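You operate a simulated robot arm through the tools that you are given. There is no shell and no other tool.

You are at the controls of a simulated two-armed robot. One attempt, no reset.

JOB
Start the cold engine, set its idle to 900 RPM and stop it.
Fine: glow till its lamp is out; lever stays at neutral; turn the white knob, let the revs stand a few seconds.

It is judged by the outcome, as a careful person would: the job done as asked, and still so three seconds after it is handed in. It fails if anything else is knocked over, pushed out of place, dropped, spilled or broken.

ROBOT AND FRAMES
Two 7-joint arms with fingered hands on one trunk that stands fixed in place. Base frame: the origin is at the foot of the trunk, x ahead of it, y to its left, z up. Lengths are in m, angles in degrees, forces in N, time in s.
The left shoulder is at [0.089, 0.17, 1.159], the right one opposite. With the tool pointing down near the work surface each hand reaches from about 0.1 to 0.7 m from the base axis, measured 20 degrees to its own side. Payload 4 kg a hand.
The TCP of each hand is the grasp point between the finger pads, 0.026 m short of the fingertips. In the tool frame z runs along the fingers and y along their closing line. The gripper opens to 0.132 m; its body begins 0.073 m behind the TCP. The gripper is a hand of 4 fingers: y runs from the thumb to the fingers, the wrist lies at [0, 0, -0.224] in the tool frame, and closing takes about 1.5 s.
Orientation is that of the tool frame in the base frame, as [roll, pitch, yaw] about the fixed x, y, z axes, in that order (R = Rz(yaw) Ry(pitch) Rx(roll)). With the fingers straight down and closing along the base's y, the tool's x points along the base's -x, its y along +y and its z along -z.

CONTROLS
- The arms move only by the tool arm_command. It takes "left_targets", "right_targets" or both (then of equal length, played together; a hand with none holds still); each is a list of rows, each an object (a shift or turn left out is 0, a gripper value left out holds the last) with "delta_pos": the shift along the tool's x, y, z in m, a list of three; "dr": the turn, a rotation vector about the tool's x, y, z in degrees, a list of three. In form: [{"delta_pos": [dx, dy, dz], "dr": [ax, ay, az]}, ...]. A call has 1 to 20 rows; each row is the pose to reach, as a shift and turn from the pose commanded when the call began, along the tool's axes at that moment. "left_fingers" and "right_fingers" are, for a hand that has rows, the gripper command, from -1 (shut) to 1 (fully open), values between in proportion, set as the call begins (left out, the last holds). Each row takes 0.2 s and may step no farther than 0.05 m and 8.6 degrees from the row before; otherwise, or with a gripper value out of range, the whole call is refused. Where a pose cannot be reached the arm comes as near as it can. A force on the tool above 40 N (or 10 N above the force at the start of the call, whichever is more), or a blocked arm, ends the call early, and 0.2 s more pass. The fingers move at their own pace (about 0.108 m/s each) and stop on an object; they squeeze with about 33 N. The grip force told is the motor's: it shows also when the fingers shut on nothing. Time passes only in rows, and 0.2 s behind the last, so rows that repeat a pose let the fingers close. It gives the time, the measured TCP pose, the force on the tool (base axes), the opening and the grip force at its end, in the units of the frame above (readings bear some noise), with the torque about the TCP (base axes, N m) and any sound that the robot's microphone picked up, and new pictures: "views" is both (left out), scene, wrist or none (wrist: the cameras of the hands that moved).
- Cameras (640 x 400 px; columns grow to the right, rows downward): "scene" is now at [0.1643, -0.0264, 1.3102]; the picture's right is [-0.37, -0.93, 0.00], its down [-0.75, 0.30, -0.59] and it looks along [0.55, -0.22, -0.81] (base axes); focal length 326 px, centre (320, 200). "left" rides on the left gripper at [-0.073, 0.006, -0.093] in its tool frame; the picture's right is [-0.08, -1.00, 0.00], its down [0.78, -0.06, -0.62] and it looks along [0.62, -0.05, 0.79] (tool axes); focal length 230 px, centre (320, 200). "right" rides on the right gripper at [0.073, 0.006, -0.094] in its tool frame; the picture's right is [-0.08, 1.00, 0.00], its down [-0.79, -0.06, -0.62] and it looks along [-0.61, -0.05, 0.79] (tool axes); focal length 230 px, centre (320, 200). There is no depth. A picture from a camera that has moved, and an enlarged one, comes with that camera's place and axes in the base frame and with its lens.
- lift_body(by): moves the trunk up (or, below 0, down) by that many m; the arms and the scene camera ride with it, the base frame stays. It gives what a move gives, with no picture.
- move_fingers(finger1, finger2, finger3, thumb_bend, hand): sets how far each is bent, from 0 (flat) to 1 (curled in); at 0.3 the hand is open as for a grip, at 0.7 the pads meet at the TCP. One left out holds its place. A second passes; each finger stops where it meets its share of the squeeze, and holds until it gets a number again. A gripper value or a shape takes the hand back. It gives what a move gives, with no picture; readings hold the bend of each and the force on the fingers (four entries, about 0 where the hand has none), thumb and palm.
- hand_shape(shape, hand): the hand has 4 fingers and takes this shape, open, in about a second: jaw (thumb against the fingers, like two jaws); tri (thumb and two fingers); tip (a fingertip pinch); poke (one finger out to press); point (the index stretched); flat (the hand flat); cup (the hand cupped); fist (a fist). The gripper value then closes the fingers along that shape, each until it touches; the sizes above hold for jaw. It gives what a move gives, with no picture.
- head_to(pan, tilt): turns the head with the scene camera to pan (to the left, within 80 degrees either way) and tilt (down, from -29 to 69), counted from straight ahead of the robot (the tilt from the chest, where the trunk bows). It gives what a move gives, and a new picture of the scene camera.
- enlarge(camera, box): a new picture of the part [left, top, right, bottom] of that camera's present view, enlarged. No time passes.
- close_job(): hands the job in; it is judged then, once.

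Places have to be worked out from the pictures, the camera data and where the tool is seen. Open the grippers and draw the arms clear of the work before you hand the job in, unless the task says otherwise.

The tools are called as name(argument=value, ...) on one line, values as JSON. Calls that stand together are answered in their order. arm_command: Moves the arms, as the interface text tells. Its arguments: {"type":"object","properties":{"left_targets":{"type":"array","items":{"type":"object","properties":{"delta_pos":{"type":"array","items":{"type":"number"}},"dr":{"type":"array","items":{"type":"number"}}}}},"left_fingers":{"type":"number"},"right_targets":{"type":"array","items":{"type":"object","properties":{"delta_pos":{"type":"array","items":{"type":"number"}},"dr":{"type":"array","items":{"type":"number"}}}}},"right_fingers":{"type":"number"},"views":{"type":"string","enum":["both","scene","wrist","none"]}},"required":[]} The other tools are called the same way: lift_body (by) moves the trunk up or down; hand_shape (shape, hand) gives the hand a shape; move_fingers (finger1, finger2, finger3, thumb_bend, hand) moves the fingers one by one; head_to (pan, tilt) turns the head that bears the scene camera; enlarge (camera, box) takes an enlarged picture of a part of a camera's view; close_job () hands the job in.

At the start:

```text
time_s: 0.0
left_position: [0.5233, -0.0061, 0.9294]
left_tool_rot: [-179.9, 0.1, -179.9]
left_contact_force: [0.8, 0.0, 1.0]
left_moment: [0.0, 0.01, -0.01]
left_opening: 0.1319
left_gripper_force: 0.2
left_shape: jaw
left_bend: [0.3, 0.3, 0.3, 0.3]
left_finger forces: [0.0, 0.1, 0.2, 0.0, 0.0, 0.1]
right_position: [0.3109, -0.3392, 0.8269]
right_tool_rot: [-179.9, 0.0, -179.9]
right_contact_force: [0.6, -0.2, -0.2]
right_moment: [0.01, 0.01, 0.01]
right_opening: 0.1318
right_gripper_force: 0.0
right_shape: jaw
right_bend: [0.3, 0.3, 0.3, 0.3]
right_finger forces: [0.1, 0.1, 0.1, 0.0, 0.1, 0.1]
trunk travel left (down, up): [-0.173, 0.178]
head pan, tilt (commanded): [-21.5, 53.8]
```

scene: 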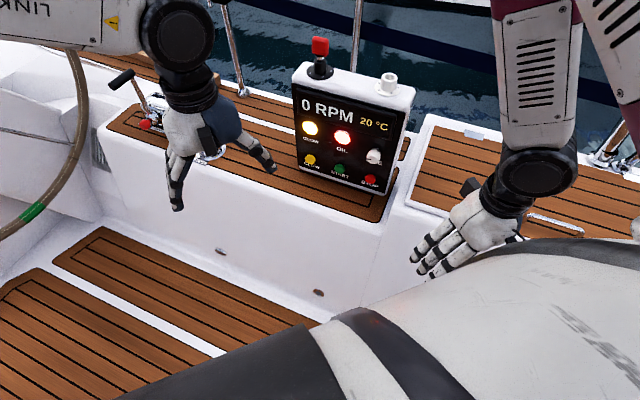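
right: 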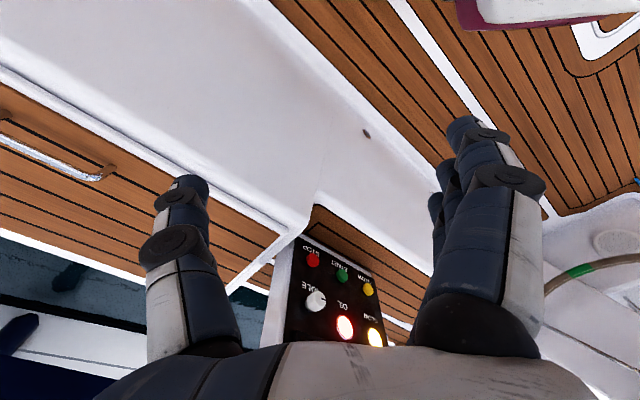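
left: 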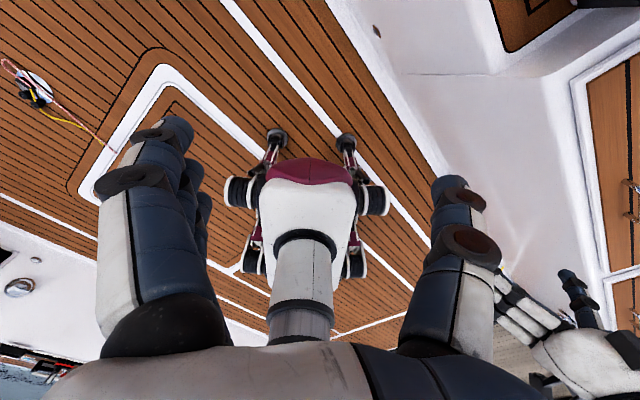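

I see a control panel with a display of 0 RPM and 20 °C, two lamps (glow, oil), a knob, and three buttons. I enlarge it to read the labels before moving.

enlarge(camera="scene", box=[270, 30, 430, 230])

enlarge(camera="right", box=[240, 190, 440, 350])

enlarge(camera="scene", box=[90, 50, 290, 180])

```text
2.00 times, centred on (350, 130) of scene
camera zoom: at [0.1643, -0.0264, 1.3102], right [-0.37, -0.93, 0.0], down [-0.75, 0.3, -0.59], along [0.55, -0.22, -0.81], focal length 653 px, centre (260, 340)
```

zoom: 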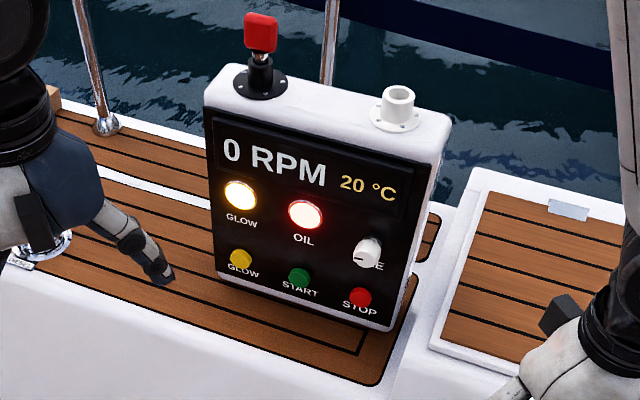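

```text
2.50 times, centred on (340, 270) of right
camera zoom: at [0.2378, -0.3347, 0.9195], right [0.08, 1.0, 0.0], down [0.79, -0.06, 0.62], along [0.61, -0.05, -0.79], focal length 575 px, centre (270, 25)
```

zoom: 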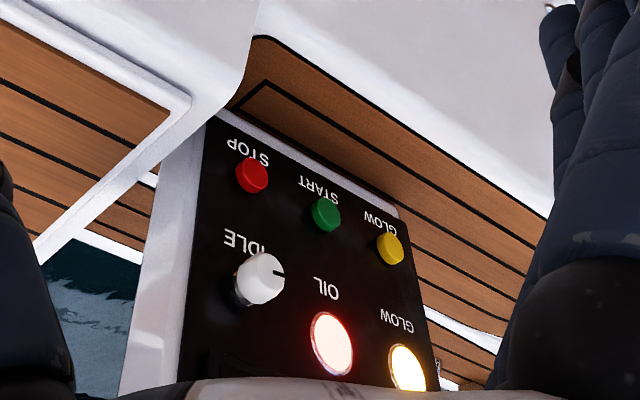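

```text
3.08 times, centred on (190, 115) of scene
camera zoom: at [0.1643, -0.0264, 1.3102], right [-0.37, -0.93, 0.0], down [-0.75, 0.3, -0.59], along [0.55, -0.22, -0.81], focal length 1005 px, centre (720, 462)
```

zoom: 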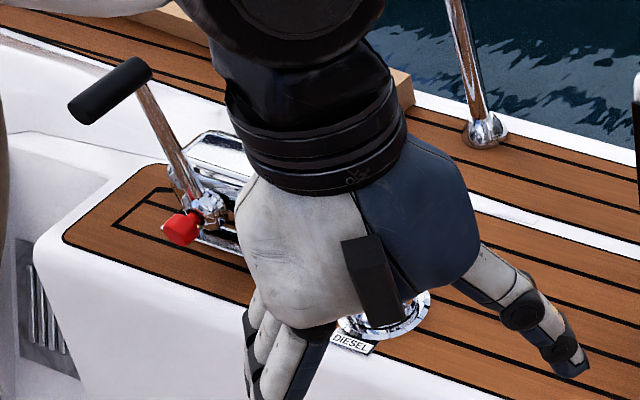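

The panel faces the robot at about 45°. By triangulation STOP is near [0.676,-0.387,0.582], START near [0.741,-0.319,0.585], GLOW near [0.806,-0.252,0.587], and the knob face near [0.669,-0.377,0.688]. I lower the trunk 0.1 m for reach and set the right hand to poke, so I can see where the pressing finger sits.

lift_body(by=-0.1)

hand_shape(shape="poke", hand="right")

head_to(pan=-24, tilt=46)

```text
time_s: 1.3
left_position: [0.5236, -0.0062, 0.8329]
left_tool_rot: [-180.0, 0.3, -179.9]
left_contact_force: [0.3, 0.9, 0.4]
left_moment: [0.01, -0.04, 0.0]
left_opening: 0.132
left_gripper_force: 0.0
left_shape: jaw
left_bend: [0.3, 0.3, 0.3, 0.3]
left_finger forces: [0.1, 0.1, 0.0, 0.0, 0.0, 0.0]
right_position: [0.2787, -0.3388, 0.6744]
right_tool_rot: [179.8, -16.1, -180.0]
right_contact_force: [0.5, 0.6, 0.5]
right_moment: [-0.01, 0.0, -0.02]
right_opening: 0.1318
right_gripper_force: 0.1
right_shape: jaw
right_bend: [0.3, 0.3, 0.3, 0.3]
right_finger forces: [0.0, 0.0, 0.0, 0.1, 0.1, 0.1]
trunk travel left (down, up): [-0.073, 0.278]
head pan, tilt (commanded): [-21.5, 53.8]
```

```text
time_s: 2.2
left_position: [0.5247, -0.0077, 0.8297]
left_tool_rot: [179.9, 0.1, -180.0]
left_contact_force: [0.6, 0.0, 0.4]
left_moment: [-0.01, 0.0, 0.0]
left_opening: 0.1317
left_gripper_force: 0.0
left_shape: jaw
left_bend: [0.3, 0.3, 0.3, 0.3]
left_finger forces: [0.0, 0.0, 0.1, 0.0, 0.0, 0.0]
right_position: [0.2791, -0.3399, 0.673]
right_tool_rot: [179.9, -16.3, -180.0]
right_contact_force: [-1.0, 0.0, -0.5]
right_moment: [0.01, 0.01, -0.02]
right_opening: 0.0
right_gripper_force: 0.1
right_shape: poke
right_bend: [1.0, 1.0, 1.0, 0.46]
right_finger forces: [0.0, 0.0, 0.0, 0.0, 0.0, 0.0]
trunk travel left (down, up): [-0.073, 0.278]
head pan, tilt (commanded): [-21.5, 53.8]
```

```text
time_s: 2.9
left_position: [0.5241, -0.007, 0.8304]
left_tool_rot: [-180.0, 0.1, -179.9]
left_contact_force: [0.3, 0.2, 0.1]
left_moment: [0.02, 0.01, -0.02]
left_opening: 0.1315
left_gripper_force: 0.1
left_shape: jaw
left_bend: [0.3, 0.3, 0.3, 0.3]
left_finger forces: [0.1, 0.0, 0.1, 0.1, 0.0, 0.0]
right_position: [0.2792, -0.3404, 0.6728]
right_tool_rot: [179.9, -16.2, -180.0]
right_contact_force: [0.8, 0.2, 0.6]
right_moment: [0.01, 0.02, 0.02]
right_opening: 0.0
right_gripper_force: 0.1
right_shape: poke
right_bend: [1.0, 1.0, 1.0, 0.46]
right_finger forces: [0.0, 0.0, 0.0, 0.0, 0.1, 0.0]
trunk travel left (down, up): [-0.073, 0.278]
head pan, tilt (commanded): [-24.0, 46.0]
camera scene: at [0.2716, -0.0322, 1.2081], right [-0.41, -0.91, 0.0], down [-0.66, 0.29, -0.69], along [0.63, -0.28, -0.72], focal length 326 px, centre (320, 200)
```

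scene: 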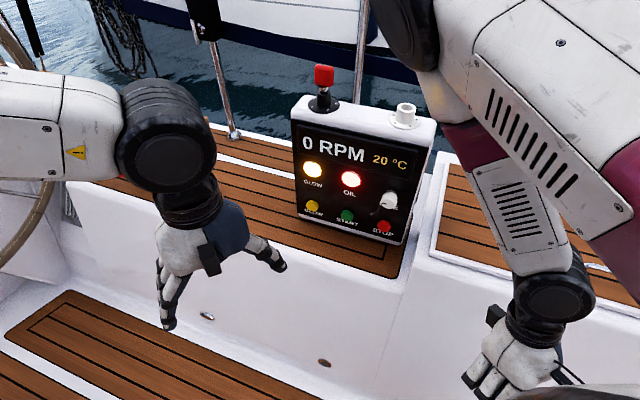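

The trunk bowed slightly forward as it lowered, and the right hand tilted 16°. I raise the right hand and move it forward in small steps, then check its pose.

arm_command(right_targets=[{"delta_pos": [-0.03, 0, -0.03]}, {"delta_pos": [-0.06, 0, -0.06]}, {"delta_pos": [-0.09, 0, -0.09]}, {"delta_pos": [-0.09, 0, -0.09]}], views="both")

```text
time_s: 3.9
left_position: [0.5253, -0.0066, 0.8301]
left_tool_rot: [180.0, 0.0, -179.9]
left_contact_force: [0.2, 0.6, -0.1]
left_moment: [-0.01, 0.0, 0.01]
left_opening: 0.1318
left_gripper_force: 0.0
left_shape: jaw
left_bend: [0.3, 0.3, 0.3, 0.3]
left_finger forces: [0.1, 0.0, 0.0, 0.0, 0.0, 0.0]
right_position: [0.3919, -0.3402, 0.7347]
right_tool_rot: [179.8, -16.2, -180.0]
right_contact_force: [-0.1, 0.6, 0.5]
right_moment: [-0.02, -0.03, 0.0]
right_opening: 0.0001
right_gripper_force: 0.0
right_shape: poke
right_bend: [1.0, 1.0, 1.0, 0.46]
right_finger forces: [0.0, 0.1, 0.1, 0.0, 0.0, 0.1]
trunk travel left (down, up): [-0.073, 0.278]
head pan, tilt (commanded): [-24.0, 46.0]
camera scene: at [0.2719, -0.0317, 1.208], right [-0.41, -0.91, 0.0], down [-0.66, 0.29, -0.69], along [0.63, -0.28, -0.72], focal length 326 px, centre (320, 200)
camera right: at [0.3475, -0.3351, 0.844], right [0.07, 1.0, -0.02], down [0.93, -0.06, 0.37], along [0.37, -0.05, -0.93], focal length 230 px, centre (320, 200)
```

scene: 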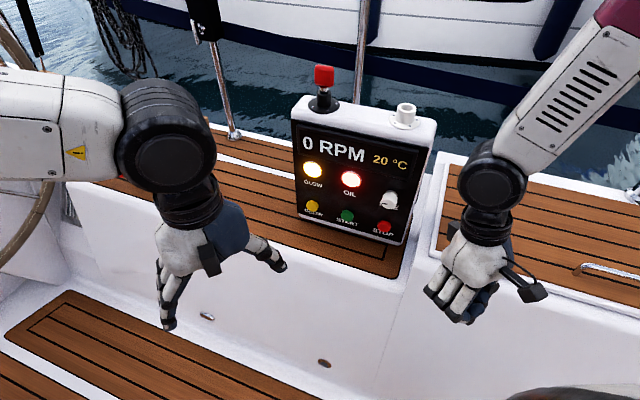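
right: 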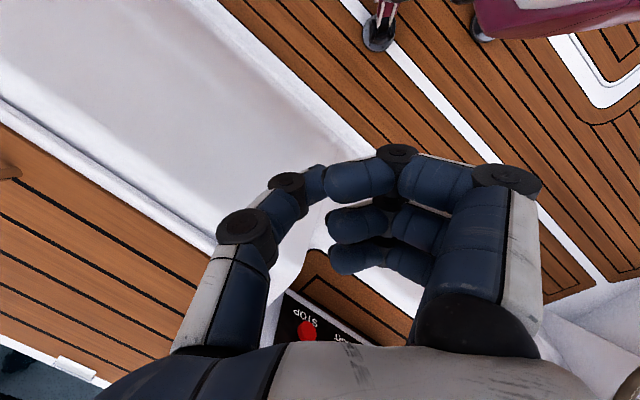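

Poke leaves all three fingers curled and the thumb bent, so it isn't much use as a presser. I try the "point" shape, which stretches the index, and look again.

hand_shape(shape="point", hand="right")

enlarge(camera="right", box=[0, 0, 640, 400])

enlarge(camera="scene", box=[380, 180, 580, 340])

```text
time_s: 4.8
left_position: [0.5241, -0.0069, 0.8308]
left_tool_rot: [-179.9, 0.1, -179.9]
left_contact_force: [0.1, 0.1, 0.7]
left_moment: [0.02, 0.02, 0.01]
left_opening: 0.132
left_gripper_force: 0.0
left_shape: jaw
left_bend: [0.3, 0.3, 0.3, 0.3]
left_finger forces: [0.0, 0.1, 0.0, 0.0, 0.1, 0.0]
right_position: [0.3913, -0.3405, 0.7348]
right_tool_rot: [179.8, -16.2, -180.0]
right_contact_force: [0.0, 0.2, 0.8]
right_moment: [-0.02, -0.01, 0.01]
right_opening: 0.1261
right_gripper_force: 0.1
right_shape: point
right_bend: [0.28, 1.0, 1.0, 0.54]
right_finger forces: [0.1, 0.2, 0.0, 0.1, 0.1, 0.1]
trunk travel left (down, up): [-0.073, 0.278]
head pan, tilt (commanded): [-24.0, 46.0]
```

```text
1.00 times, centred on (320, 200) of right (not enlarged: the box is as wide or as high as the picture)
camera zoom: at [0.3469, -0.3355, 0.8437], right [0.07, 1.0, -0.02], down [0.93, -0.06, 0.37], along [0.37, -0.05, -0.93], focal length 230 px, centre (320, 200)
```

zoom: 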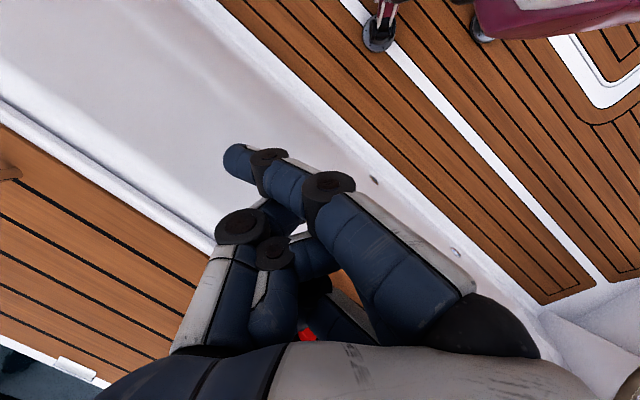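

```text
2.50 times, centred on (480, 260) of scene
camera zoom: at [0.2716, -0.0323, 1.2082], right [-0.41, -0.91, 0.0], down [-0.66, 0.29, -0.69], along [0.63, -0.28, -0.72], focal length 816 px, centre (-80, 50)
```

zoom: 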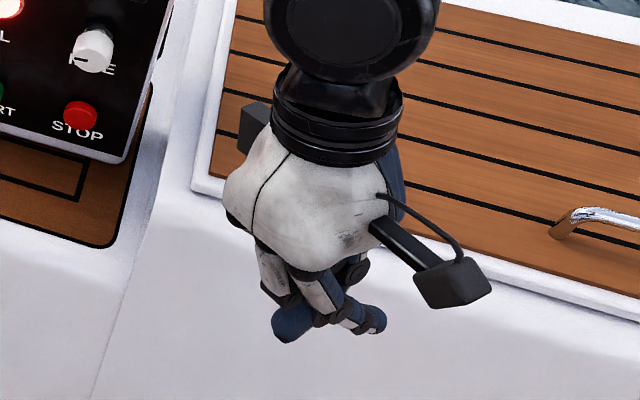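

The stretched index slants across toward the thumb. I set finger 1 fully flat and keep the others curled, to get a straight pressing finger.

move_fingers(hand="right", finger1=0, finger2=1, finger3=1, thumb_bend=0.9)

enlarge(camera="right", box=[0, 0, 640, 400])

enlarge(camera="scene", box=[380, 180, 580, 340])

```text
time_s: 5.8
left_position: [0.5245, -0.0065, 0.8298]
left_tool_rot: [180.0, 0.1, -179.9]
left_contact_force: [-0.9, 0.4, -0.7]
left_moment: [-0.01, -0.01, -0.02]
left_opening: 0.1314
left_gripper_force: 0.0
left_shape: jaw
left_bend: [0.3, 0.3, 0.3, 0.3]
left_finger forces: [0.1, 0.0, 0.0, 0.0, 0.0, 0.1]
right_position: [0.392, -0.3402, 0.7336]
right_tool_rot: [179.9, -16.2, -180.0]
right_contact_force: [0.7, 0.2, 0.0]
right_moment: [0.04, -0.04, 0.0]
right_opening: 0.0751
right_gripper_force: 0.0
right_shape: fingers
right_bend: [0.0, 1.0, 1.0, 0.88]
right_finger forces: [0.1, 0.0, 0.0, 0.0, 0.0, 0.0]
trunk travel left (down, up): [-0.073, 0.278]
head pan, tilt (commanded): [-24.0, 46.0]
```

```text
1.00 times, centred on (320, 200) of right (not enlarged: the box is as wide or as high as the picture)
camera zoom: at [0.3469, -0.3355, 0.8437], right [0.07, 1.0, -0.02], down [0.93, -0.06, 0.37], along [0.37, -0.05, -0.93], focal length 230 px, centre (320, 200)
```

zoom: 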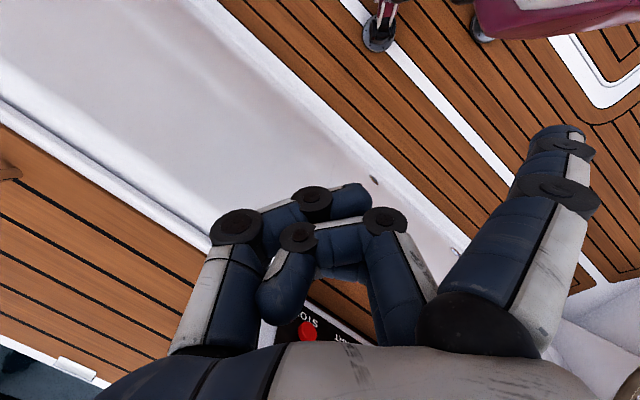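

```text
2.50 times, centred on (480, 260) of scene
camera zoom: at [0.2716, -0.0322, 1.2082], right [-0.41, -0.91, 0.0], down [-0.66, 0.29, -0.69], along [0.63, -0.28, -0.72], focal length 816 px, centre (-80, 50)
```

zoom: 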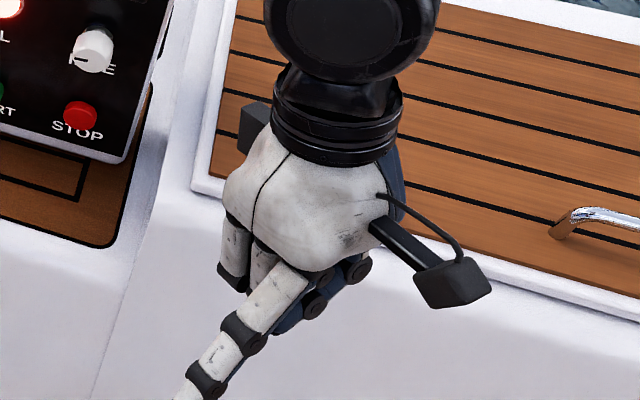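

At 0 the index splays outward. I try the "tip" pinch instead and close it, since a closed pinch at the TCP would serve both as a presser and later for the knob.

hand_shape(shape="tip", hand="right")

enlarge(camera="right", box=[0, 0, 640, 400])

arm_command(right_targets=[{"delta_pos": [0, 0, 0]}, {"delta_pos": [0, 0, 0]}, {"delta_pos": [0, 0, 0]}, {"delta_pos": [0, 0, 0]}, {"delta_pos": [0, 0, 0]}, {"delta_pos": [0, 0, 0]}, {"delta_pos": [0, 0, 0]}], right_fingers=-1, views="both")

```text
time_s: 6.7
left_position: [0.5253, -0.0071, 0.8302]
left_tool_rot: [180.0, 0.0, -179.9]
left_contact_force: [0.4, 0.4, 0.6]
left_moment: [0.0, 0.0, -0.02]
left_opening: 0.1319
left_gripper_force: 0.0
left_shape: jaw
left_bend: [0.3, 0.3, 0.3, 0.3]
left_finger forces: [0.1, 0.1, 0.1, 0.0, 0.1, 0.1]
right_position: [0.3901, -0.3402, 0.734]
right_tool_rot: [179.9, -16.2, -180.0]
right_contact_force: [-0.6, -0.2, 0.3]
right_moment: [-0.02, -0.01, -0.02]
right_opening: 0.1322
right_gripper_force: 0.1
right_shape: tip
right_bend: [0.0, 0.3, 0.0, 0.3]
right_finger forces: [0.0, 0.1, 0.1, 0.1, 0.0, 0.0]
trunk travel left (down, up): [-0.073, 0.278]
head pan, tilt (commanded): [-24.0, 46.0]
```

```text
1.00 times, centred on (320, 200) of right (not enlarged: the box is as wide or as high as the picture)
camera zoom: at [0.3469, -0.3355, 0.8437], right [0.07, 1.0, -0.02], down [0.93, -0.06, 0.37], along [0.37, -0.05, -0.93], focal length 230 px, centre (320, 200)
```

zoom: 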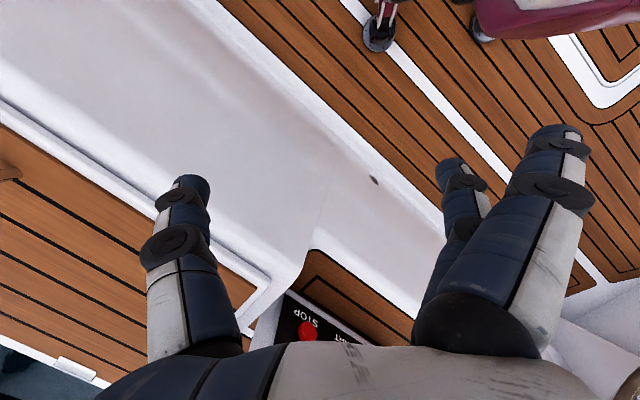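

```text
time_s: 8.3
left_position: [0.5236, -0.0067, 0.8307]
left_tool_rot: [179.9, 0.2, -180.0]
left_contact_force: [0.3, 0.2, 0.8]
left_moment: [0.0, 0.0, 0.03]
left_opening: 0.1318
left_gripper_force: 0.0
left_shape: jaw
left_bend: [0.3, 0.3, 0.3, 0.3]
left_finger forces: [0.0, 0.1, 0.1, 0.0, 0.1, 0.0]
right_position: [0.3915, -0.3403, 0.7346]
right_tool_rot: [179.8, -16.3, -180.0]
right_contact_force: [0.8, -0.1, 0.8]
right_moment: [-0.01, 0.01, -0.03]
right_opening: 0.0001
right_gripper_force: 33.4
right_shape: tip
right_bend: [0.26, 0.62, 0.26, 0.67]
right_finger forces: [0.0, 0.0, 0.0, 0.0, 0.1, 0.1]
trunk travel left (down, up): [-0.073, 0.278]
head pan, tilt (commanded): [-24.0, 46.0]
camera scene: at [0.2716, -0.0322, 1.2082], right [-0.41, -0.91, 0.0], down [-0.66, 0.29, -0.69], along [0.63, -0.28, -0.72], focal length 326 px, centre (320, 200)
camera right: at [0.3469, -0.3355, 0.8437], right [0.07, 1.0, -0.02], down [0.93, -0.06, 0.37], along [0.37, -0.05, -0.93], focal length 230 px, centre (320, 200)
```

scene: 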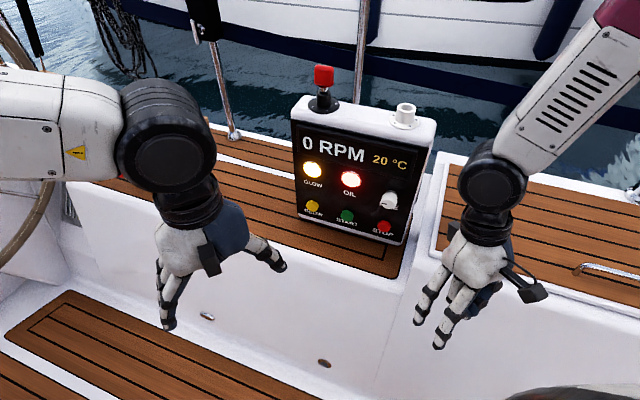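
right: 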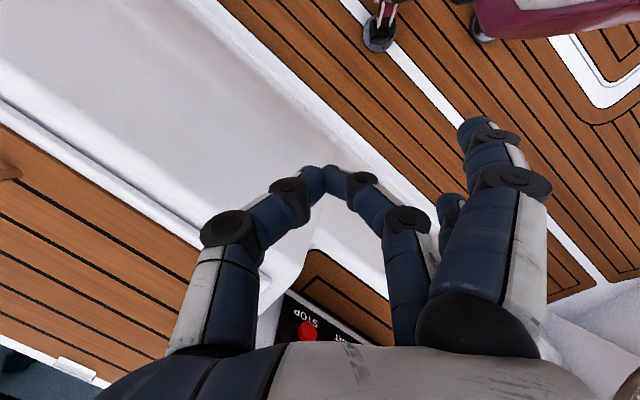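

In tip the middle finger meets the thumb at the TCP, while fingers 1 and 3 stay out. Before bringing the right arm across I must move the left arm out of the way, so I look left first to check what is around it.

head_to(pan=35, tilt=40)

```text
time_s: 9.6
left_position: [0.5245, -0.0061, 0.8299]
left_tool_rot: [-179.9, 0.1, -179.9]
left_contact_force: [0.0, -0.5, -0.2]
left_moment: [-0.02, 0.02, 0.03]
left_opening: 0.1321
left_gripper_force: 0.0
left_shape: jaw
left_bend: [0.3, 0.3, 0.3, 0.3]
left_finger forces: [0.1, 0.0, 0.0, 0.0, 0.0, 0.0]
right_position: [0.3903, -0.3398, 0.7343]
right_tool_rot: [179.8, -16.2, 180.0]
right_contact_force: [0.7, -0.3, -0.2]
right_moment: [0.02, 0.0, -0.03]
right_opening: 0.0
right_gripper_force: 33.2
right_shape: tip
right_bend: [0.26, 0.62, 0.26, 0.67]
right_finger forces: [0.0, 0.0, 0.0, 0.1, 0.0, 0.1]
trunk travel left (down, up): [-0.073, 0.278]
head pan, tilt (commanded): [35.0, 40.0]
camera scene: at [0.2677, 0.0492, 1.2168], right [0.57, -0.82, 0.0], down [-0.53, -0.37, -0.77], along [0.63, 0.44, -0.64], focal length 326 px, centre (320, 200)
```

scene: 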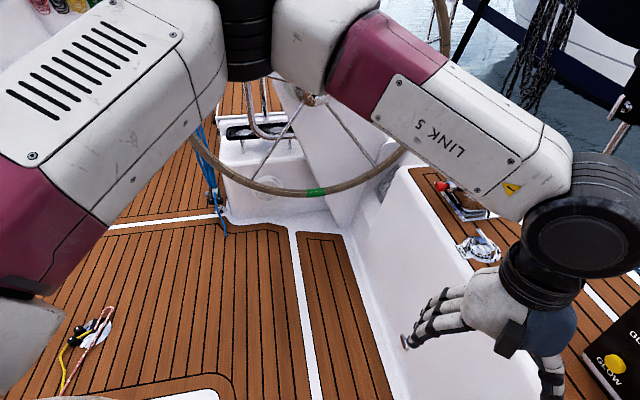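

The wheel sits well beyond the left arm. I retract the left hand back and to the left, over open floor, to free space before the panel.

arm_command(left_targets=[{"delta_pos": [0.02, 0.035, -0.008]}, {"delta_pos": [0.04, 0.07, -0.016]}, {"delta_pos": [0.06, 0.105, -0.024]}, {"delta_pos": [0.08, 0.14, -0.032]}, {"delta_pos": [0.1, 0.175, -0.04]}, {"delta_pos": [0.12, 0.21, -0.048]}, {"delta_pos": [0.14, 0.245, -0.056]}, {"delta_pos": [0.15, 0.265, -0.06]}], views="scene")

```text
time_s: 11.4
left_position: [0.4123, 0.2604, 0.8995]
left_tool_rot: [-180.0, 0.0, -180.0]
left_contact_force: [0.7, -0.3, 1.3]
left_moment: [-0.03, 0.02, -0.03]
left_opening: 0.1319
left_gripper_force: 0.1
left_shape: jaw
left_bend: [0.3, 0.3, 0.3, 0.3]
left_finger forces: [0.1, 0.0, 0.1, 0.1, 0.0, 0.1]
left hand out of reach, approached as far as the arm can: row 6, 7, 8
right_position: [0.3907, -0.3394, 0.7343]
right_tool_rot: [-180.0, -16.3, -180.0]
right_contact_force: [0.0, 0.2, -0.5]
right_moment: [0.0, -0.02, 0.0]
right_opening: 0.0
right_gripper_force: 33.3
right_shape: tip
right_bend: [0.26, 0.62, 0.26, 0.67]
right_finger forces: [0.0, 0.1, 0.0, 0.1, 0.0, 0.1]
trunk travel left (down, up): [-0.073, 0.278]
head pan, tilt (commanded): [35.0, 40.0]
camera scene: at [0.2676, 0.0495, 1.2169], right [0.57, -0.82, 0.0], down [-0.53, -0.37, -0.77], along [0.63, 0.44, -0.64], focal length 326 px, centre (320, 200)
```

scene: 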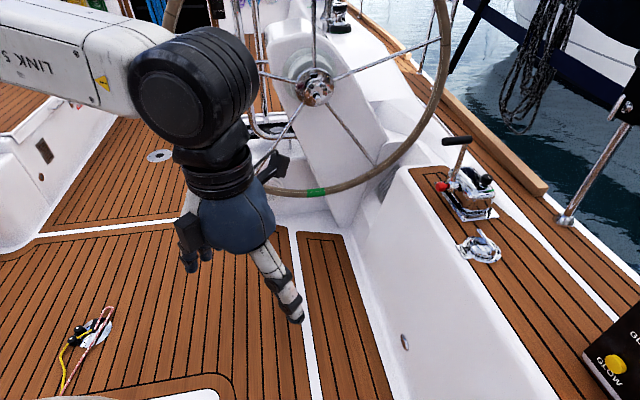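

The left arm is clear now. I turn the head back to the panel and form a narrow presser: middle finger and thumb pinched, the others curled.

head_to(pan=-24, tilt=46)

move_fingers(hand="right", finger1=1, finger2=0.7, finger3=1, thumb_bend=0.7)

arm_command(right_targets=[{"delta_pos": [-0.023, 0.014, -0.003], "dr": [1.35, -6.28, 4.44]}, {"delta_pos": [-0.046, 0.028, -0.006], "dr": [2.7, -12.55, 8.87]}, {"delta_pos": [-0.069, 0.042, -0.009], "dr": [4.04, -18.83, 13.31]}, {"delta_pos": [-0.092, 0.056, -0.012], "dr": [5.39, -25.1, 17.75]}, {"delta_pos": [-0.115, 0.07, -0.015], "dr": [6.74, -31.38, 22.19]}], views="both")

```text
time_s: 12.7
left_position: [0.4127, 0.2612, 0.9002]
left_tool_rot: [180.0, -0.1, -180.0]
left_contact_force: [0.2, 0.7, 0.0]
left_moment: [-0.01, 0.04, 0.02]
left_opening: 0.1322
left_gripper_force: 0.0
left_shape: jaw
left_bend: [0.3, 0.3, 0.3, 0.3]
left_finger forces: [0.0, 0.0, 0.0, 0.0, 0.0, 0.0]
right_position: [0.3908, -0.3407, 0.7333]
right_tool_rot: [180.0, -16.2, -179.9]
right_contact_force: [-0.5, 0.1, 0.6]
right_moment: [-0.02, 0.02, -0.01]
right_opening: 0.0
right_gripper_force: 32.6
right_shape: tip
right_bend: [0.26, 0.62, 0.26, 0.67]
right_finger forces: [0.0, 0.0, 0.0, 0.0, 0.1, 0.0]
trunk travel left (down, up): [-0.073, 0.278]
head pan, tilt (commanded): [-24.0, 46.0]
camera scene: at [0.2716, -0.0322, 1.2082], right [-0.41, -0.91, 0.0], down [-0.66, 0.29, -0.69], along [0.64, -0.28, -0.72], focal length 326 px, centre (320, 200)
```

scene: 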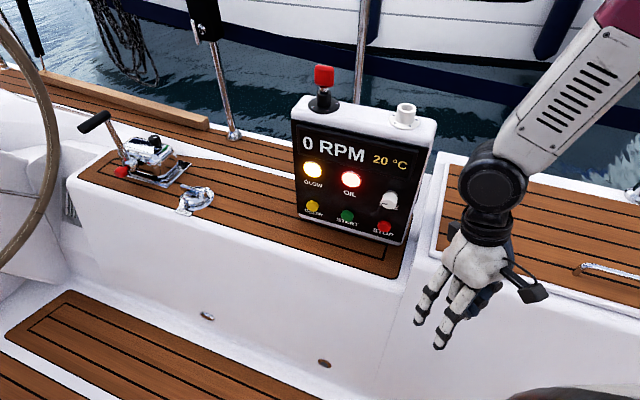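

```text
time_s: 13.7
left_position: [0.4131, 0.2607, 0.9002]
left_tool_rot: [180.0, -0.1, -179.9]
left_contact_force: [-1.0, -0.2, 0.5]
left_moment: [-0.02, 0.01, 0.0]
left_opening: 0.1321
left_gripper_force: 0.2
left_shape: jaw
left_bend: [0.3, 0.3, 0.3, 0.3]
left_finger forces: [0.0, 0.0, 0.1, 0.0, 0.0, 0.1]
right_position: [0.3915, -0.3406, 0.7343]
right_tool_rot: [179.9, -16.2, 180.0]
right_contact_force: [0.2, 0.2, 0.3]
right_moment: [0.01, 0.01, -0.04]
right_opening: 0.039
right_gripper_force: 0.0
right_shape: fingers
right_bend: [1.0, 0.7, 1.0, 0.7]
right_finger forces: [0.0, 0.0, 0.0, 0.0, 0.1, 0.0]
trunk travel left (down, up): [-0.073, 0.278]
head pan, tilt (commanded): [-24.0, 46.0]
```

```text
time_s: 14.9
left_position: [0.4133, 0.2587, 0.9011]
left_tool_rot: [-179.9, -0.1, 180.0]
left_contact_force: [-0.3, 0.4, 0.2]
left_moment: [0.01, 0.02, -0.04]
left_opening: 0.132
left_gripper_force: 0.0
left_shape: jaw
left_bend: [0.3, 0.3, 0.3, 0.3]
left_finger forces: [0.0, 0.0, 0.0, 0.1, 0.1, 0.0]
right_position: [0.5048, -0.2742, 0.7162]
right_tool_rot: [-176.3, 15.9, 155.5]
right_contact_force: [0.2, 0.3, -0.4]
right_moment: [-0.02, 0.04, -0.02]
right_opening: 0.0389
right_gripper_force: 0.1
right_shape: fingers
right_bend: [1.0, 0.7, 1.0, 0.7]
right_finger forces: [0.0, 0.0, 0.0, 0.0, 0.0, 0.1]
trunk travel left (down, up): [-0.073, 0.278]
head pan, tilt (commanded): [-24.0, 46.0]
camera scene: at [0.2718, -0.0332, 1.2081], right [-0.41, -0.91, 0.0], down [-0.66, 0.29, -0.69], along [0.63, -0.28, -0.72], focal length 326 px, centre (320, 200)
camera right: at [0.423, -0.225, 0.7844], right [0.5, 0.87, -0.04], down [0.52, -0.26, 0.81], along [0.69, -0.42, -0.58], focal length 230 px, centre (320, 200)
```

scene: 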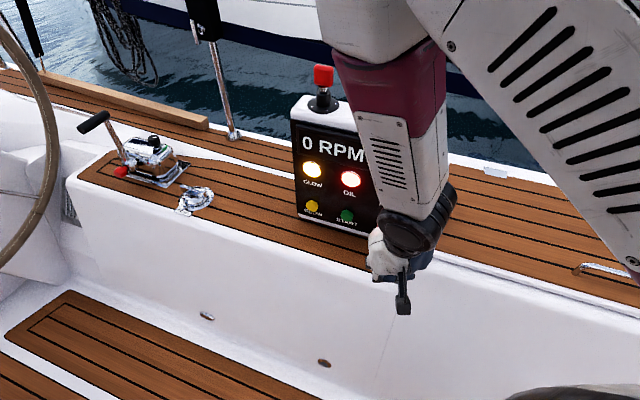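
right: 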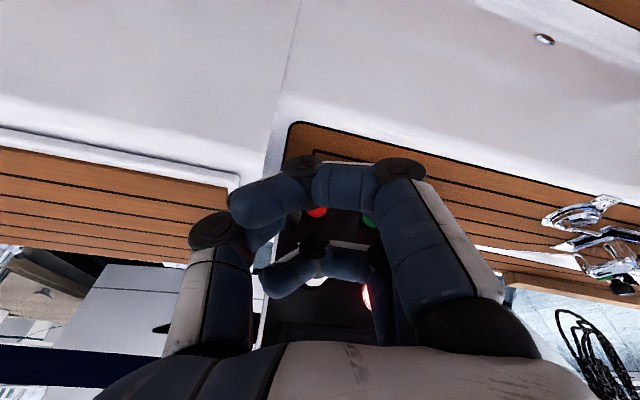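

The right forearm comes down from above and hides the panel from the head camera. The left arm would come in from the left and keep the display visible, so I withdraw the right arm the way it came.

arm_command(right_targets=[{"delta_pos": [0.015, -0.0218, -0.0057], "dr": [-1.35, 6.28, -4.44]}, {"delta_pos": [0.03, -0.0436, -0.0113], "dr": [-2.7, 12.55, -8.87]}, {"delta_pos": [0.045, -0.0655, -0.017], "dr": [-4.04, 18.83, -13.31]}, {"delta_pos": [0.06, -0.0873, -0.0226], "dr": [-5.39, 25.1, -17.75]}, {"delta_pos": [0.0751, -0.1091, -0.0283], "dr": [-6.74, 31.38, -22.19]}], views="none")

```text
time_s: 16.1
left_position: [0.4125, 0.2603, 0.9006]
left_tool_rot: [179.9, -0.2, -179.9]
left_contact_force: [0.4, 0.8, -1.0]
left_moment: [-0.02, 0.01, 0.06]
left_opening: 0.132
left_gripper_force: 0.1
left_shape: jaw
left_bend: [0.3, 0.3, 0.3, 0.3]
left_finger forces: [0.0, 0.0, 0.0, 0.1, 0.0, 0.0]
right_position: [0.3894, -0.3407, 0.7346]
right_tool_rot: [179.9, -16.2, -179.9]
right_contact_force: [0.2, 1.1, -0.4]
right_moment: [-0.02, -0.01, 0.0]
right_opening: 0.0386
right_gripper_force: 0.1
right_shape: fingers
right_bend: [1.0, 0.7, 1.0, 0.7]
right_finger forces: [0.0, 0.0, 0.0, 0.0, 0.0, 0.0]
trunk travel left (down, up): [-0.073, 0.278]
head pan, tilt (commanded): [-24.0, 46.0]
```

The right hand is back. I move it further right and up so it's well out of the way.

arm_command(right_targets=[{"delta_pos": [0.014, -0.03, -0.022]}, {"delta_pos": [0.028, -0.06, -0.044]}, {"delta_pos": [0.042, -0.09, -0.066]}, {"delta_pos": [0.0567, -0.12, -0.0876]}, {"delta_pos": [0.0567, -0.12, -0.0876]}], views="scene")

```text
time_s: 17.3
left_position: [0.4126, 0.2601, 0.9004]
left_tool_rot: [180.0, -0.1, -179.9]
left_contact_force: [0.1, -0.5, 0.3]
left_moment: [0.01, -0.02, -0.03]
left_opening: 0.1319
left_gripper_force: 0.1
left_shape: jaw
left_bend: [0.3, 0.3, 0.3, 0.3]
left_finger forces: [0.0, 0.1, 0.0, 0.0, 0.1, 0.1]
right_position: [0.3606, -0.461, 0.8348]
right_tool_rot: [180.0, -16.2, 180.0]
right_contact_force: [-0.4, -0.1, 0.2]
right_moment: [0.01, -0.04, 0.05]
right_opening: 0.0391
right_gripper_force: 0.0
right_shape: fingers
right_bend: [1.0, 0.7, 1.0, 0.7]
right_finger forces: [0.0, 0.0, 0.0, 0.0, 0.0, 0.1]
trunk travel left (down, up): [-0.073, 0.278]
head pan, tilt (commanded): [-24.0, 46.0]
camera scene: at [0.2717, -0.0319, 1.2081], right [-0.41, -0.91, 0.0], down [-0.66, 0.29, -0.69], along [0.63, -0.28, -0.72], focal length 326 px, centre (320, 200)
```

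scene: 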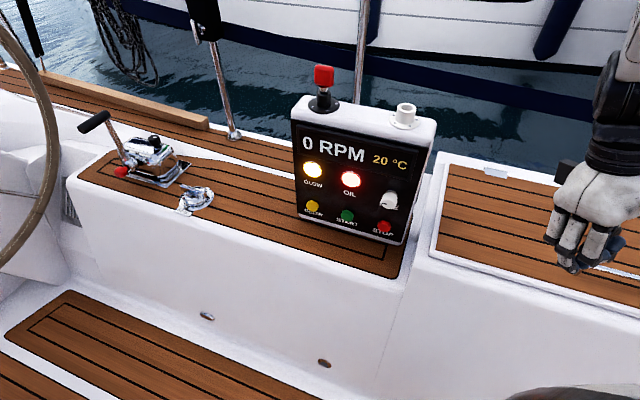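

The panel is now fully in view. I shape the left hand as a pointer (index nearly straight, others curled) and look at it from its own camera to locate the fingertip.

move_fingers(hand="left", finger1=0.25, finger2=1, finger3=1, thumb_bend=0.9)

enlarge(camera="left", box=[0, 0, 640, 400])

```text
time_s: 18.3
left_position: [0.414, 0.2605, 0.9009]
left_tool_rot: [-180.0, -0.2, -179.9]
left_contact_force: [0.0, 0.8, -0.1]
left_moment: [0.04, 0.02, 0.03]
left_opening: 0.0598
left_gripper_force: 0.1
left_shape: fingers
left_bend: [0.25, 0.9, 1.0, 0.85]
left_finger forces: [0.0, 0.0, 0.1, 0.0, 0.1, 0.0]
right_position: [0.36, -0.4599, 0.8343]
right_tool_rot: [180.0, -16.1, 180.0]
right_contact_force: [0.8, 0.2, 0.0]
right_moment: [-0.02, -0.03, 0.0]
right_opening: 0.0389
right_gripper_force: 0.0
right_shape: fingers
right_bend: [1.0, 0.7, 1.0, 0.7]
right_finger forces: [0.0, 0.1, 0.0, 0.1, 0.1, 0.0]
trunk travel left (down, up): [-0.073, 0.278]
head pan, tilt (commanded): [-24.0, 46.0]
```

```text
1.00 times, centred on (320, 200) of left (not enlarged: the box is as wide or as high as the picture)
camera zoom: at [0.4859, 0.2664, 0.9941], right [0.08, -1.0, 0.0], down [-0.78, -0.06, 0.62], along [-0.62, -0.05, -0.79], focal length 230 px, centre (320, 200)
```

zoom: 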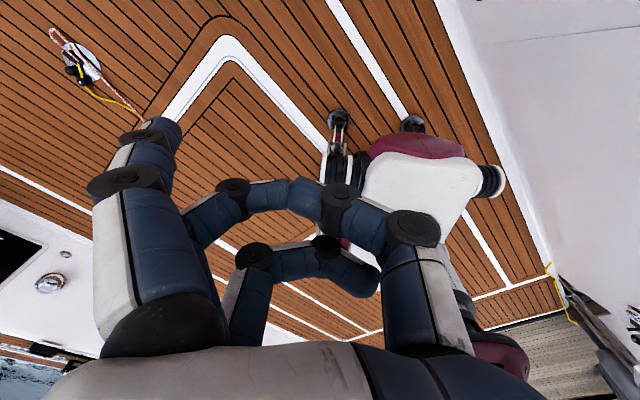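

The index tip sits about [-0.02, 0.083, 0.027] in the left tool frame, leading the rest of the hand. I bring the left hand toward the panel, turning it to point at the face about 35° downward; this is the first half of the path.

arm_command(left_targets=[{"delta_pos": [-0.0144, -0.0317, 0.02], "dr": [1.5, -3.73, 2.89]}, {"delta_pos": [-0.0289, -0.0634, 0.04], "dr": [3.0, -7.45, 5.78]}, {"delta_pos": [-0.0433, -0.0951, 0.06], "dr": [4.5, -11.18, 8.67]}, {"delta_pos": [-0.0577, -0.1269, 0.08], "dr": [6.0, -14.91, 11.56]}, {"delta_pos": [-0.0721, -0.1586, 0.1], "dr": [7.5, -18.64, 14.45]}, {"delta_pos": [-0.0866, -0.1903, 0.12], "dr": [9.0, -22.36, 17.34]}, {"delta_pos": [-0.101, -0.222, 0.14], "dr": [10.5, -26.1, 20.2]}], views="both")

```text
time_s: 19.9
left_position: [0.5136, 0.0385, 0.7572]
left_tool_rot: [-173.9, 27.4, 161.0]
left_contact_force: [0.5, 0.5, 1.1]
left_moment: [0.01, 0.01, 0.01]
left_opening: 0.0595
left_gripper_force: 0.0
left_shape: fingers
left_bend: [0.25, 0.92, 1.0, 0.86]
left_finger forces: [0.0, 0.0, 0.0, 0.1, 0.0, 0.0]
left hand out of reach, approached as far as the arm can: row 1, 2, 3
right_position: [0.3612, -0.4591, 0.8341]
right_tool_rot: [179.9, -16.3, 179.9]
right_contact_force: [-0.3, 0.4, -0.2]
right_moment: [-0.01, 0.02, -0.02]
right_opening: 0.0391
right_gripper_force: 0.0
right_shape: fingers
right_bend: [1.0, 0.7, 1.0, 0.7]
right_finger forces: [0.0, 0.1, 0.1, 0.0, 0.0, 0.0]
trunk travel left (down, up): [-0.073, 0.278]
head pan, tilt (commanded): [-24.0, 46.0]
camera scene: at [0.2722, -0.0323, 1.2079], right [-0.41, -0.91, 0.0], down [-0.66, 0.29, -0.69], along [0.63, -0.28, -0.72], focal length 326 px, centre (320, 200)
camera left: at [0.5398, 0.0454, 0.8746], right [-0.3, -0.94, 0.13], down [-0.93, 0.33, 0.19], along [-0.22, -0.06, -0.97], focal length 230 px, centre (320, 200)
```

scene: 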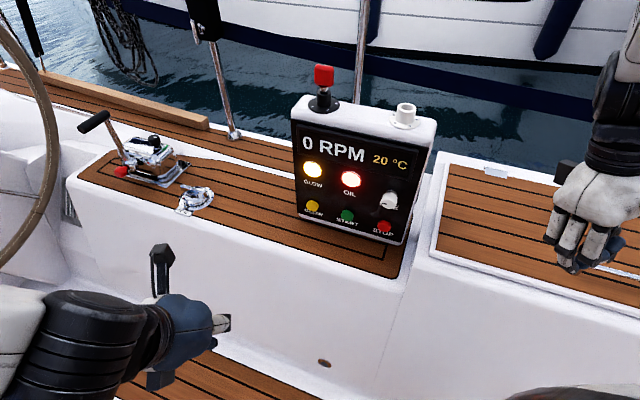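
left: 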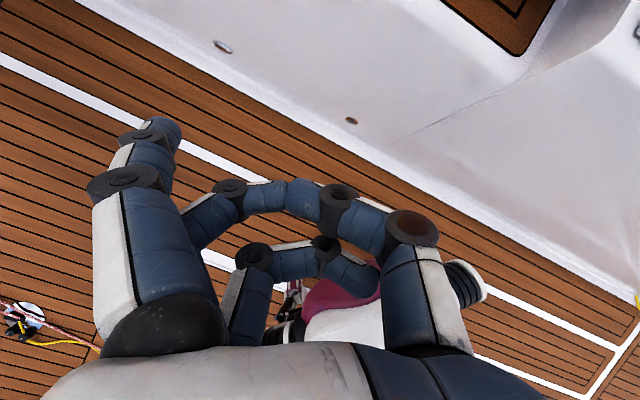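

The left arm arrives nicely from below left and the display stays visible. I continue the second half of the path to a hover about 15 cm before the GLOW button.

arm_command(left_targets=[{"delta_pos": [-0.0125, -0.0221, 0.0311], "dr": [1.5, -3.73, 2.89]}, {"delta_pos": [-0.0249, -0.0442, 0.0621], "dr": [3.0, -7.45, 5.78]}, {"delta_pos": [-0.0374, -0.0663, 0.0932], "dr": [4.5, -11.18, 8.67]}, {"delta_pos": [-0.0498, -0.0884, 0.1242], "dr": [6.0, -14.91, 11.56]}, {"delta_pos": [-0.0623, -0.1105, 0.1553], "dr": [7.5, -18.64, 14.45]}, {"delta_pos": [-0.0747, -0.1326, 0.1863], "dr": [9.0, -22.36, 17.34]}, {"delta_pos": [-0.0872, -0.1547, 0.2174], "dr": [10.55, -26.08, 20.26]}], views="both")

```text
time_s: 21.5
left_position: [0.617, -0.1832, 0.6234]
left_tool_rot: [179.8, 55.1, 136.0]
left_contact_force: [-0.1, -0.4, 0.7]
left_moment: [0.0, 0.01, -0.02]
left_opening: 0.0594
left_gripper_force: 0.1
left_shape: fingers
left_bend: [0.25, 0.92, 1.0, 0.86]
left_finger forces: [0.0, 0.1, 0.0, 0.1, 0.0, 0.0]
right_position: [0.3606, -0.4595, 0.8344]
right_tool_rot: [179.9, -16.2, 180.0]
right_contact_force: [0.0, 0.6, 0.0]
right_moment: [-0.02, -0.01, 0.04]
right_opening: 0.0392
right_gripper_force: 0.1
right_shape: fingers
right_bend: [1.0, 0.7, 1.0, 0.7]
right_finger forces: [0.1, 0.0, 0.2, 0.1, 0.1, 0.1]
trunk travel left (down, up): [-0.073, 0.278]
head pan, tilt (commanded): [-24.0, 46.0]
camera scene: at [0.272, -0.0322, 1.208], right [-0.41, -0.91, 0.0], down [-0.66, 0.29, -0.69], along [0.63, -0.28, -0.72], focal length 326 px, centre (320, 200)
camera left: at [0.595, -0.1547, 0.737], right [-0.66, -0.75, 0.06], down [-0.73, 0.62, -0.29], along [0.18, -0.24, -0.95], focal length 230 px, centre (320, 200)
```

scene: 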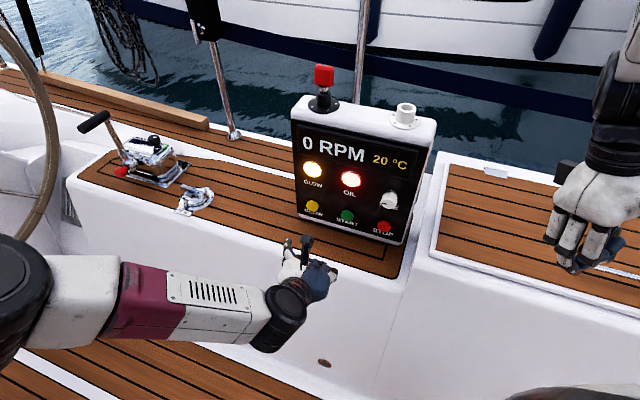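
left: 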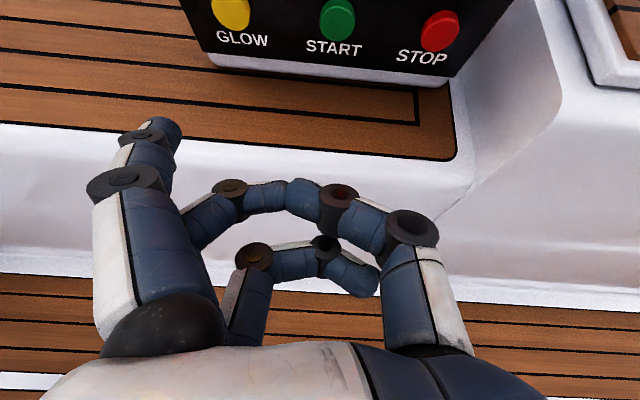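

Left-camera rays confirm the button positions to within a few millimetres. I enlarge the scene around the hand to triangulate the index fingertip.

enlarge(camera="scene", box=[260, 180, 420, 280])

enlarge(camera="left", box=[60, 80, 260, 205])

```text
4.00 times, centred on (340, 230) of scene
camera zoom: at [0.272, -0.0322, 1.208], right [-0.41, -0.91, 0.0], down [-0.66, 0.29, -0.69], along [0.63, -0.28, -0.72], focal length 1306 px, centre (240, 80)
```

zoom: 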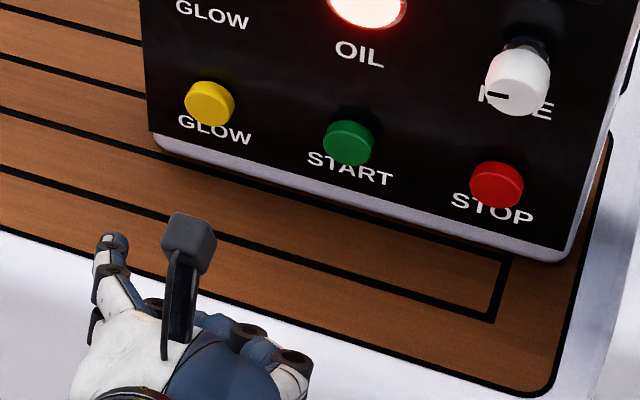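

```text
3.20 times, centred on (160, 142) of left
camera zoom: at [0.595, -0.1547, 0.737], right [-0.66, -0.75, 0.06], down [-0.73, 0.62, -0.29], along [0.18, -0.24, -0.95], focal length 736 px, centre (832, 384)
```

zoom: 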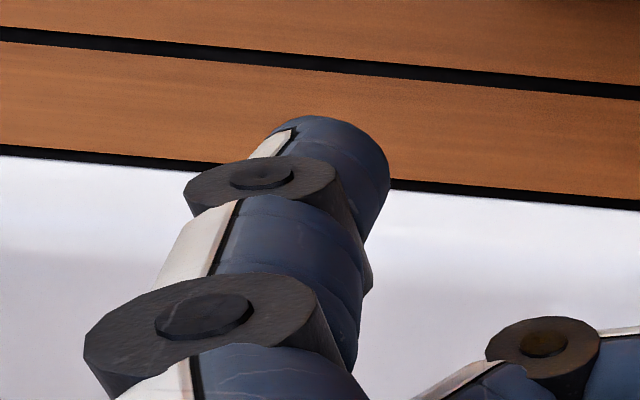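

The fingertip is at about [0.705,-0.147,0.618], 14.6 cm out from GLOW, 3 cm high and 5 mm too far left. I approach to about 3 cm from the button.

arm_command(left_targets=[{"delta_pos": [-0.0144, -0.0018, 0.0368]}, {"delta_pos": [-0.0287, -0.0037, 0.0735]}, {"delta_pos": [-0.0431, -0.0055, 0.1103]}, {"delta_pos": [-0.0431, -0.0055, 0.1103]}], views="both")

enlarge(camera="scene", box=[270, 130, 430, 250])

enlarge(camera="left", box=[60, 40, 300, 190])

```text
time_s: 22.7
left_position: [0.7495, -0.1832, 0.5778]
left_tool_rot: [176.0, 53.5, 139.1]
left_contact_force: [0.2, 0.5, 0.0]
left_moment: [-0.05, -0.02, 0.01]
left_opening: 0.0594
left_gripper_force: 0.0
left_shape: fingers
left_bend: [0.25, 0.92, 1.0, 0.86]
left_finger forces: [0.1, 0.1, 0.0, 0.0, 0.0, 0.0]
right_position: [0.3609, -0.4596, 0.8338]
right_tool_rot: [-180.0, -16.3, 180.0]
right_contact_force: [-0.1, 0.2, -0.5]
right_moment: [0.01, 0.02, -0.02]
right_opening: 0.0389
right_gripper_force: 0.0
right_shape: fingers
right_bend: [1.0, 0.7, 1.0, 0.7]
right_finger forces: [0.0, 0.0, 0.0, 0.1, 0.0, 0.0]
trunk travel left (down, up): [-0.073, 0.278]
head pan, tilt (commanded): [-24.0, 46.0]
stopped in row 4 (left hand): the arm was blocked; the commanded pose is now the measured one
camera scene: at [0.2719, -0.0323, 1.2081], right [-0.41, -0.91, 0.0], down [-0.66, 0.29, -0.69], along [0.63, -0.28, -0.72], focal length 326 px, centre (320, 200)
camera left: at [0.7247, -0.1626, 0.6929], right [-0.57, -0.82, 0.02], down [-0.79, 0.55, -0.27], along [0.21, -0.17, -0.96], focal length 230 px, centre (320, 200)
```

scene: 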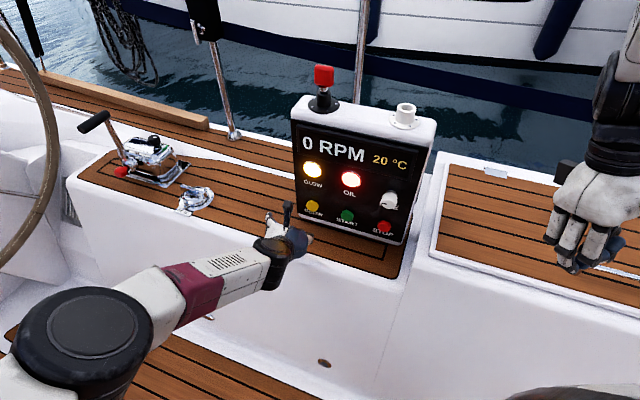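
left: 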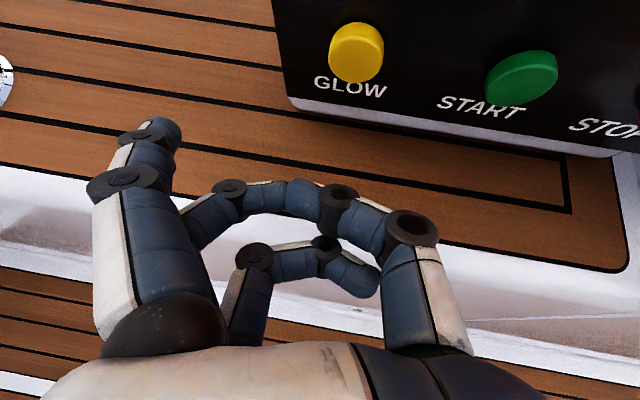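

```text
3.33 times, centred on (350, 190) of scene
camera zoom: at [0.2719, -0.0323, 1.2081], right [-0.41, -0.91, 0.0], down [-0.66, 0.29, -0.69], along [0.63, -0.28, -0.72], focal length 1088 px, centre (220, 233)
```

zoom: 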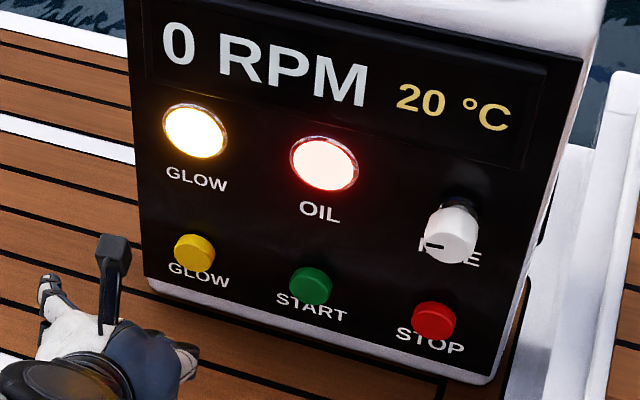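

```text
2.67 times, centred on (180, 115) of left
camera zoom: at [0.7247, -0.1626, 0.6929], right [-0.57, -0.82, 0.02], down [-0.79, 0.55, -0.27], along [0.21, -0.17, -0.96], focal length 614 px, centre (693, 427)
```

zoom: 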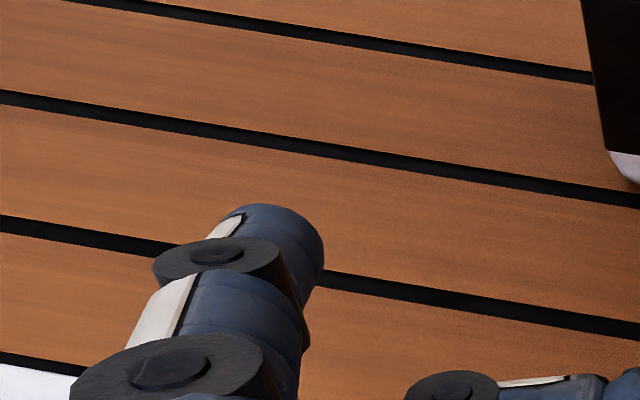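

The arm reports it was blocked, and the hand has drifted left at [0.75,-0.18,0.58] without touching the panel. I look at the left elbow and forearm to see what is limiting it.

head_to(pan=10, tilt=60)

```text
time_s: 23.7
left_position: [0.7485, -0.1832, 0.5783]
left_tool_rot: [175.9, 53.5, 139.2]
left_contact_force: [-1.1, 0.8, -0.4]
left_moment: [-0.02, 0.04, -0.03]
left_opening: 0.0596
left_gripper_force: 0.0
left_shape: fingers
left_bend: [0.25, 0.92, 1.0, 0.86]
left_finger forces: [0.1, 0.1, 0.0, 0.0, 0.0, 0.1]
right_position: [0.3592, -0.4606, 0.8342]
right_tool_rot: [179.8, -16.2, 180.0]
right_contact_force: [0.7, -0.1, 1.1]
right_moment: [0.01, 0.02, 0.01]
right_opening: 0.039
right_gripper_force: 0.1
right_shape: fingers
right_bend: [1.0, 0.7, 1.0, 0.7]
right_finger forces: [0.1, 0.1, 0.1, 0.1, 0.1, 0.0]
trunk travel left (down, up): [-0.073, 0.278]
head pan, tilt (commanded): [10.0, 60.0]
camera scene: at [0.2637, 0.012, 1.1901], right [0.17, -0.98, 0.0], down [-0.85, -0.15, -0.5], along [0.49, 0.09, -0.87], focal length 326 px, centre (320, 200)
```

scene: 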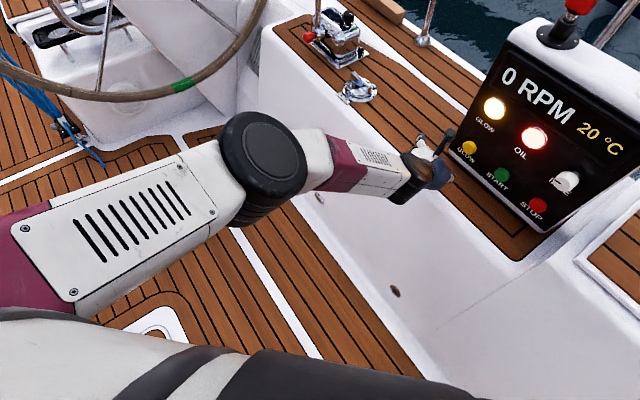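

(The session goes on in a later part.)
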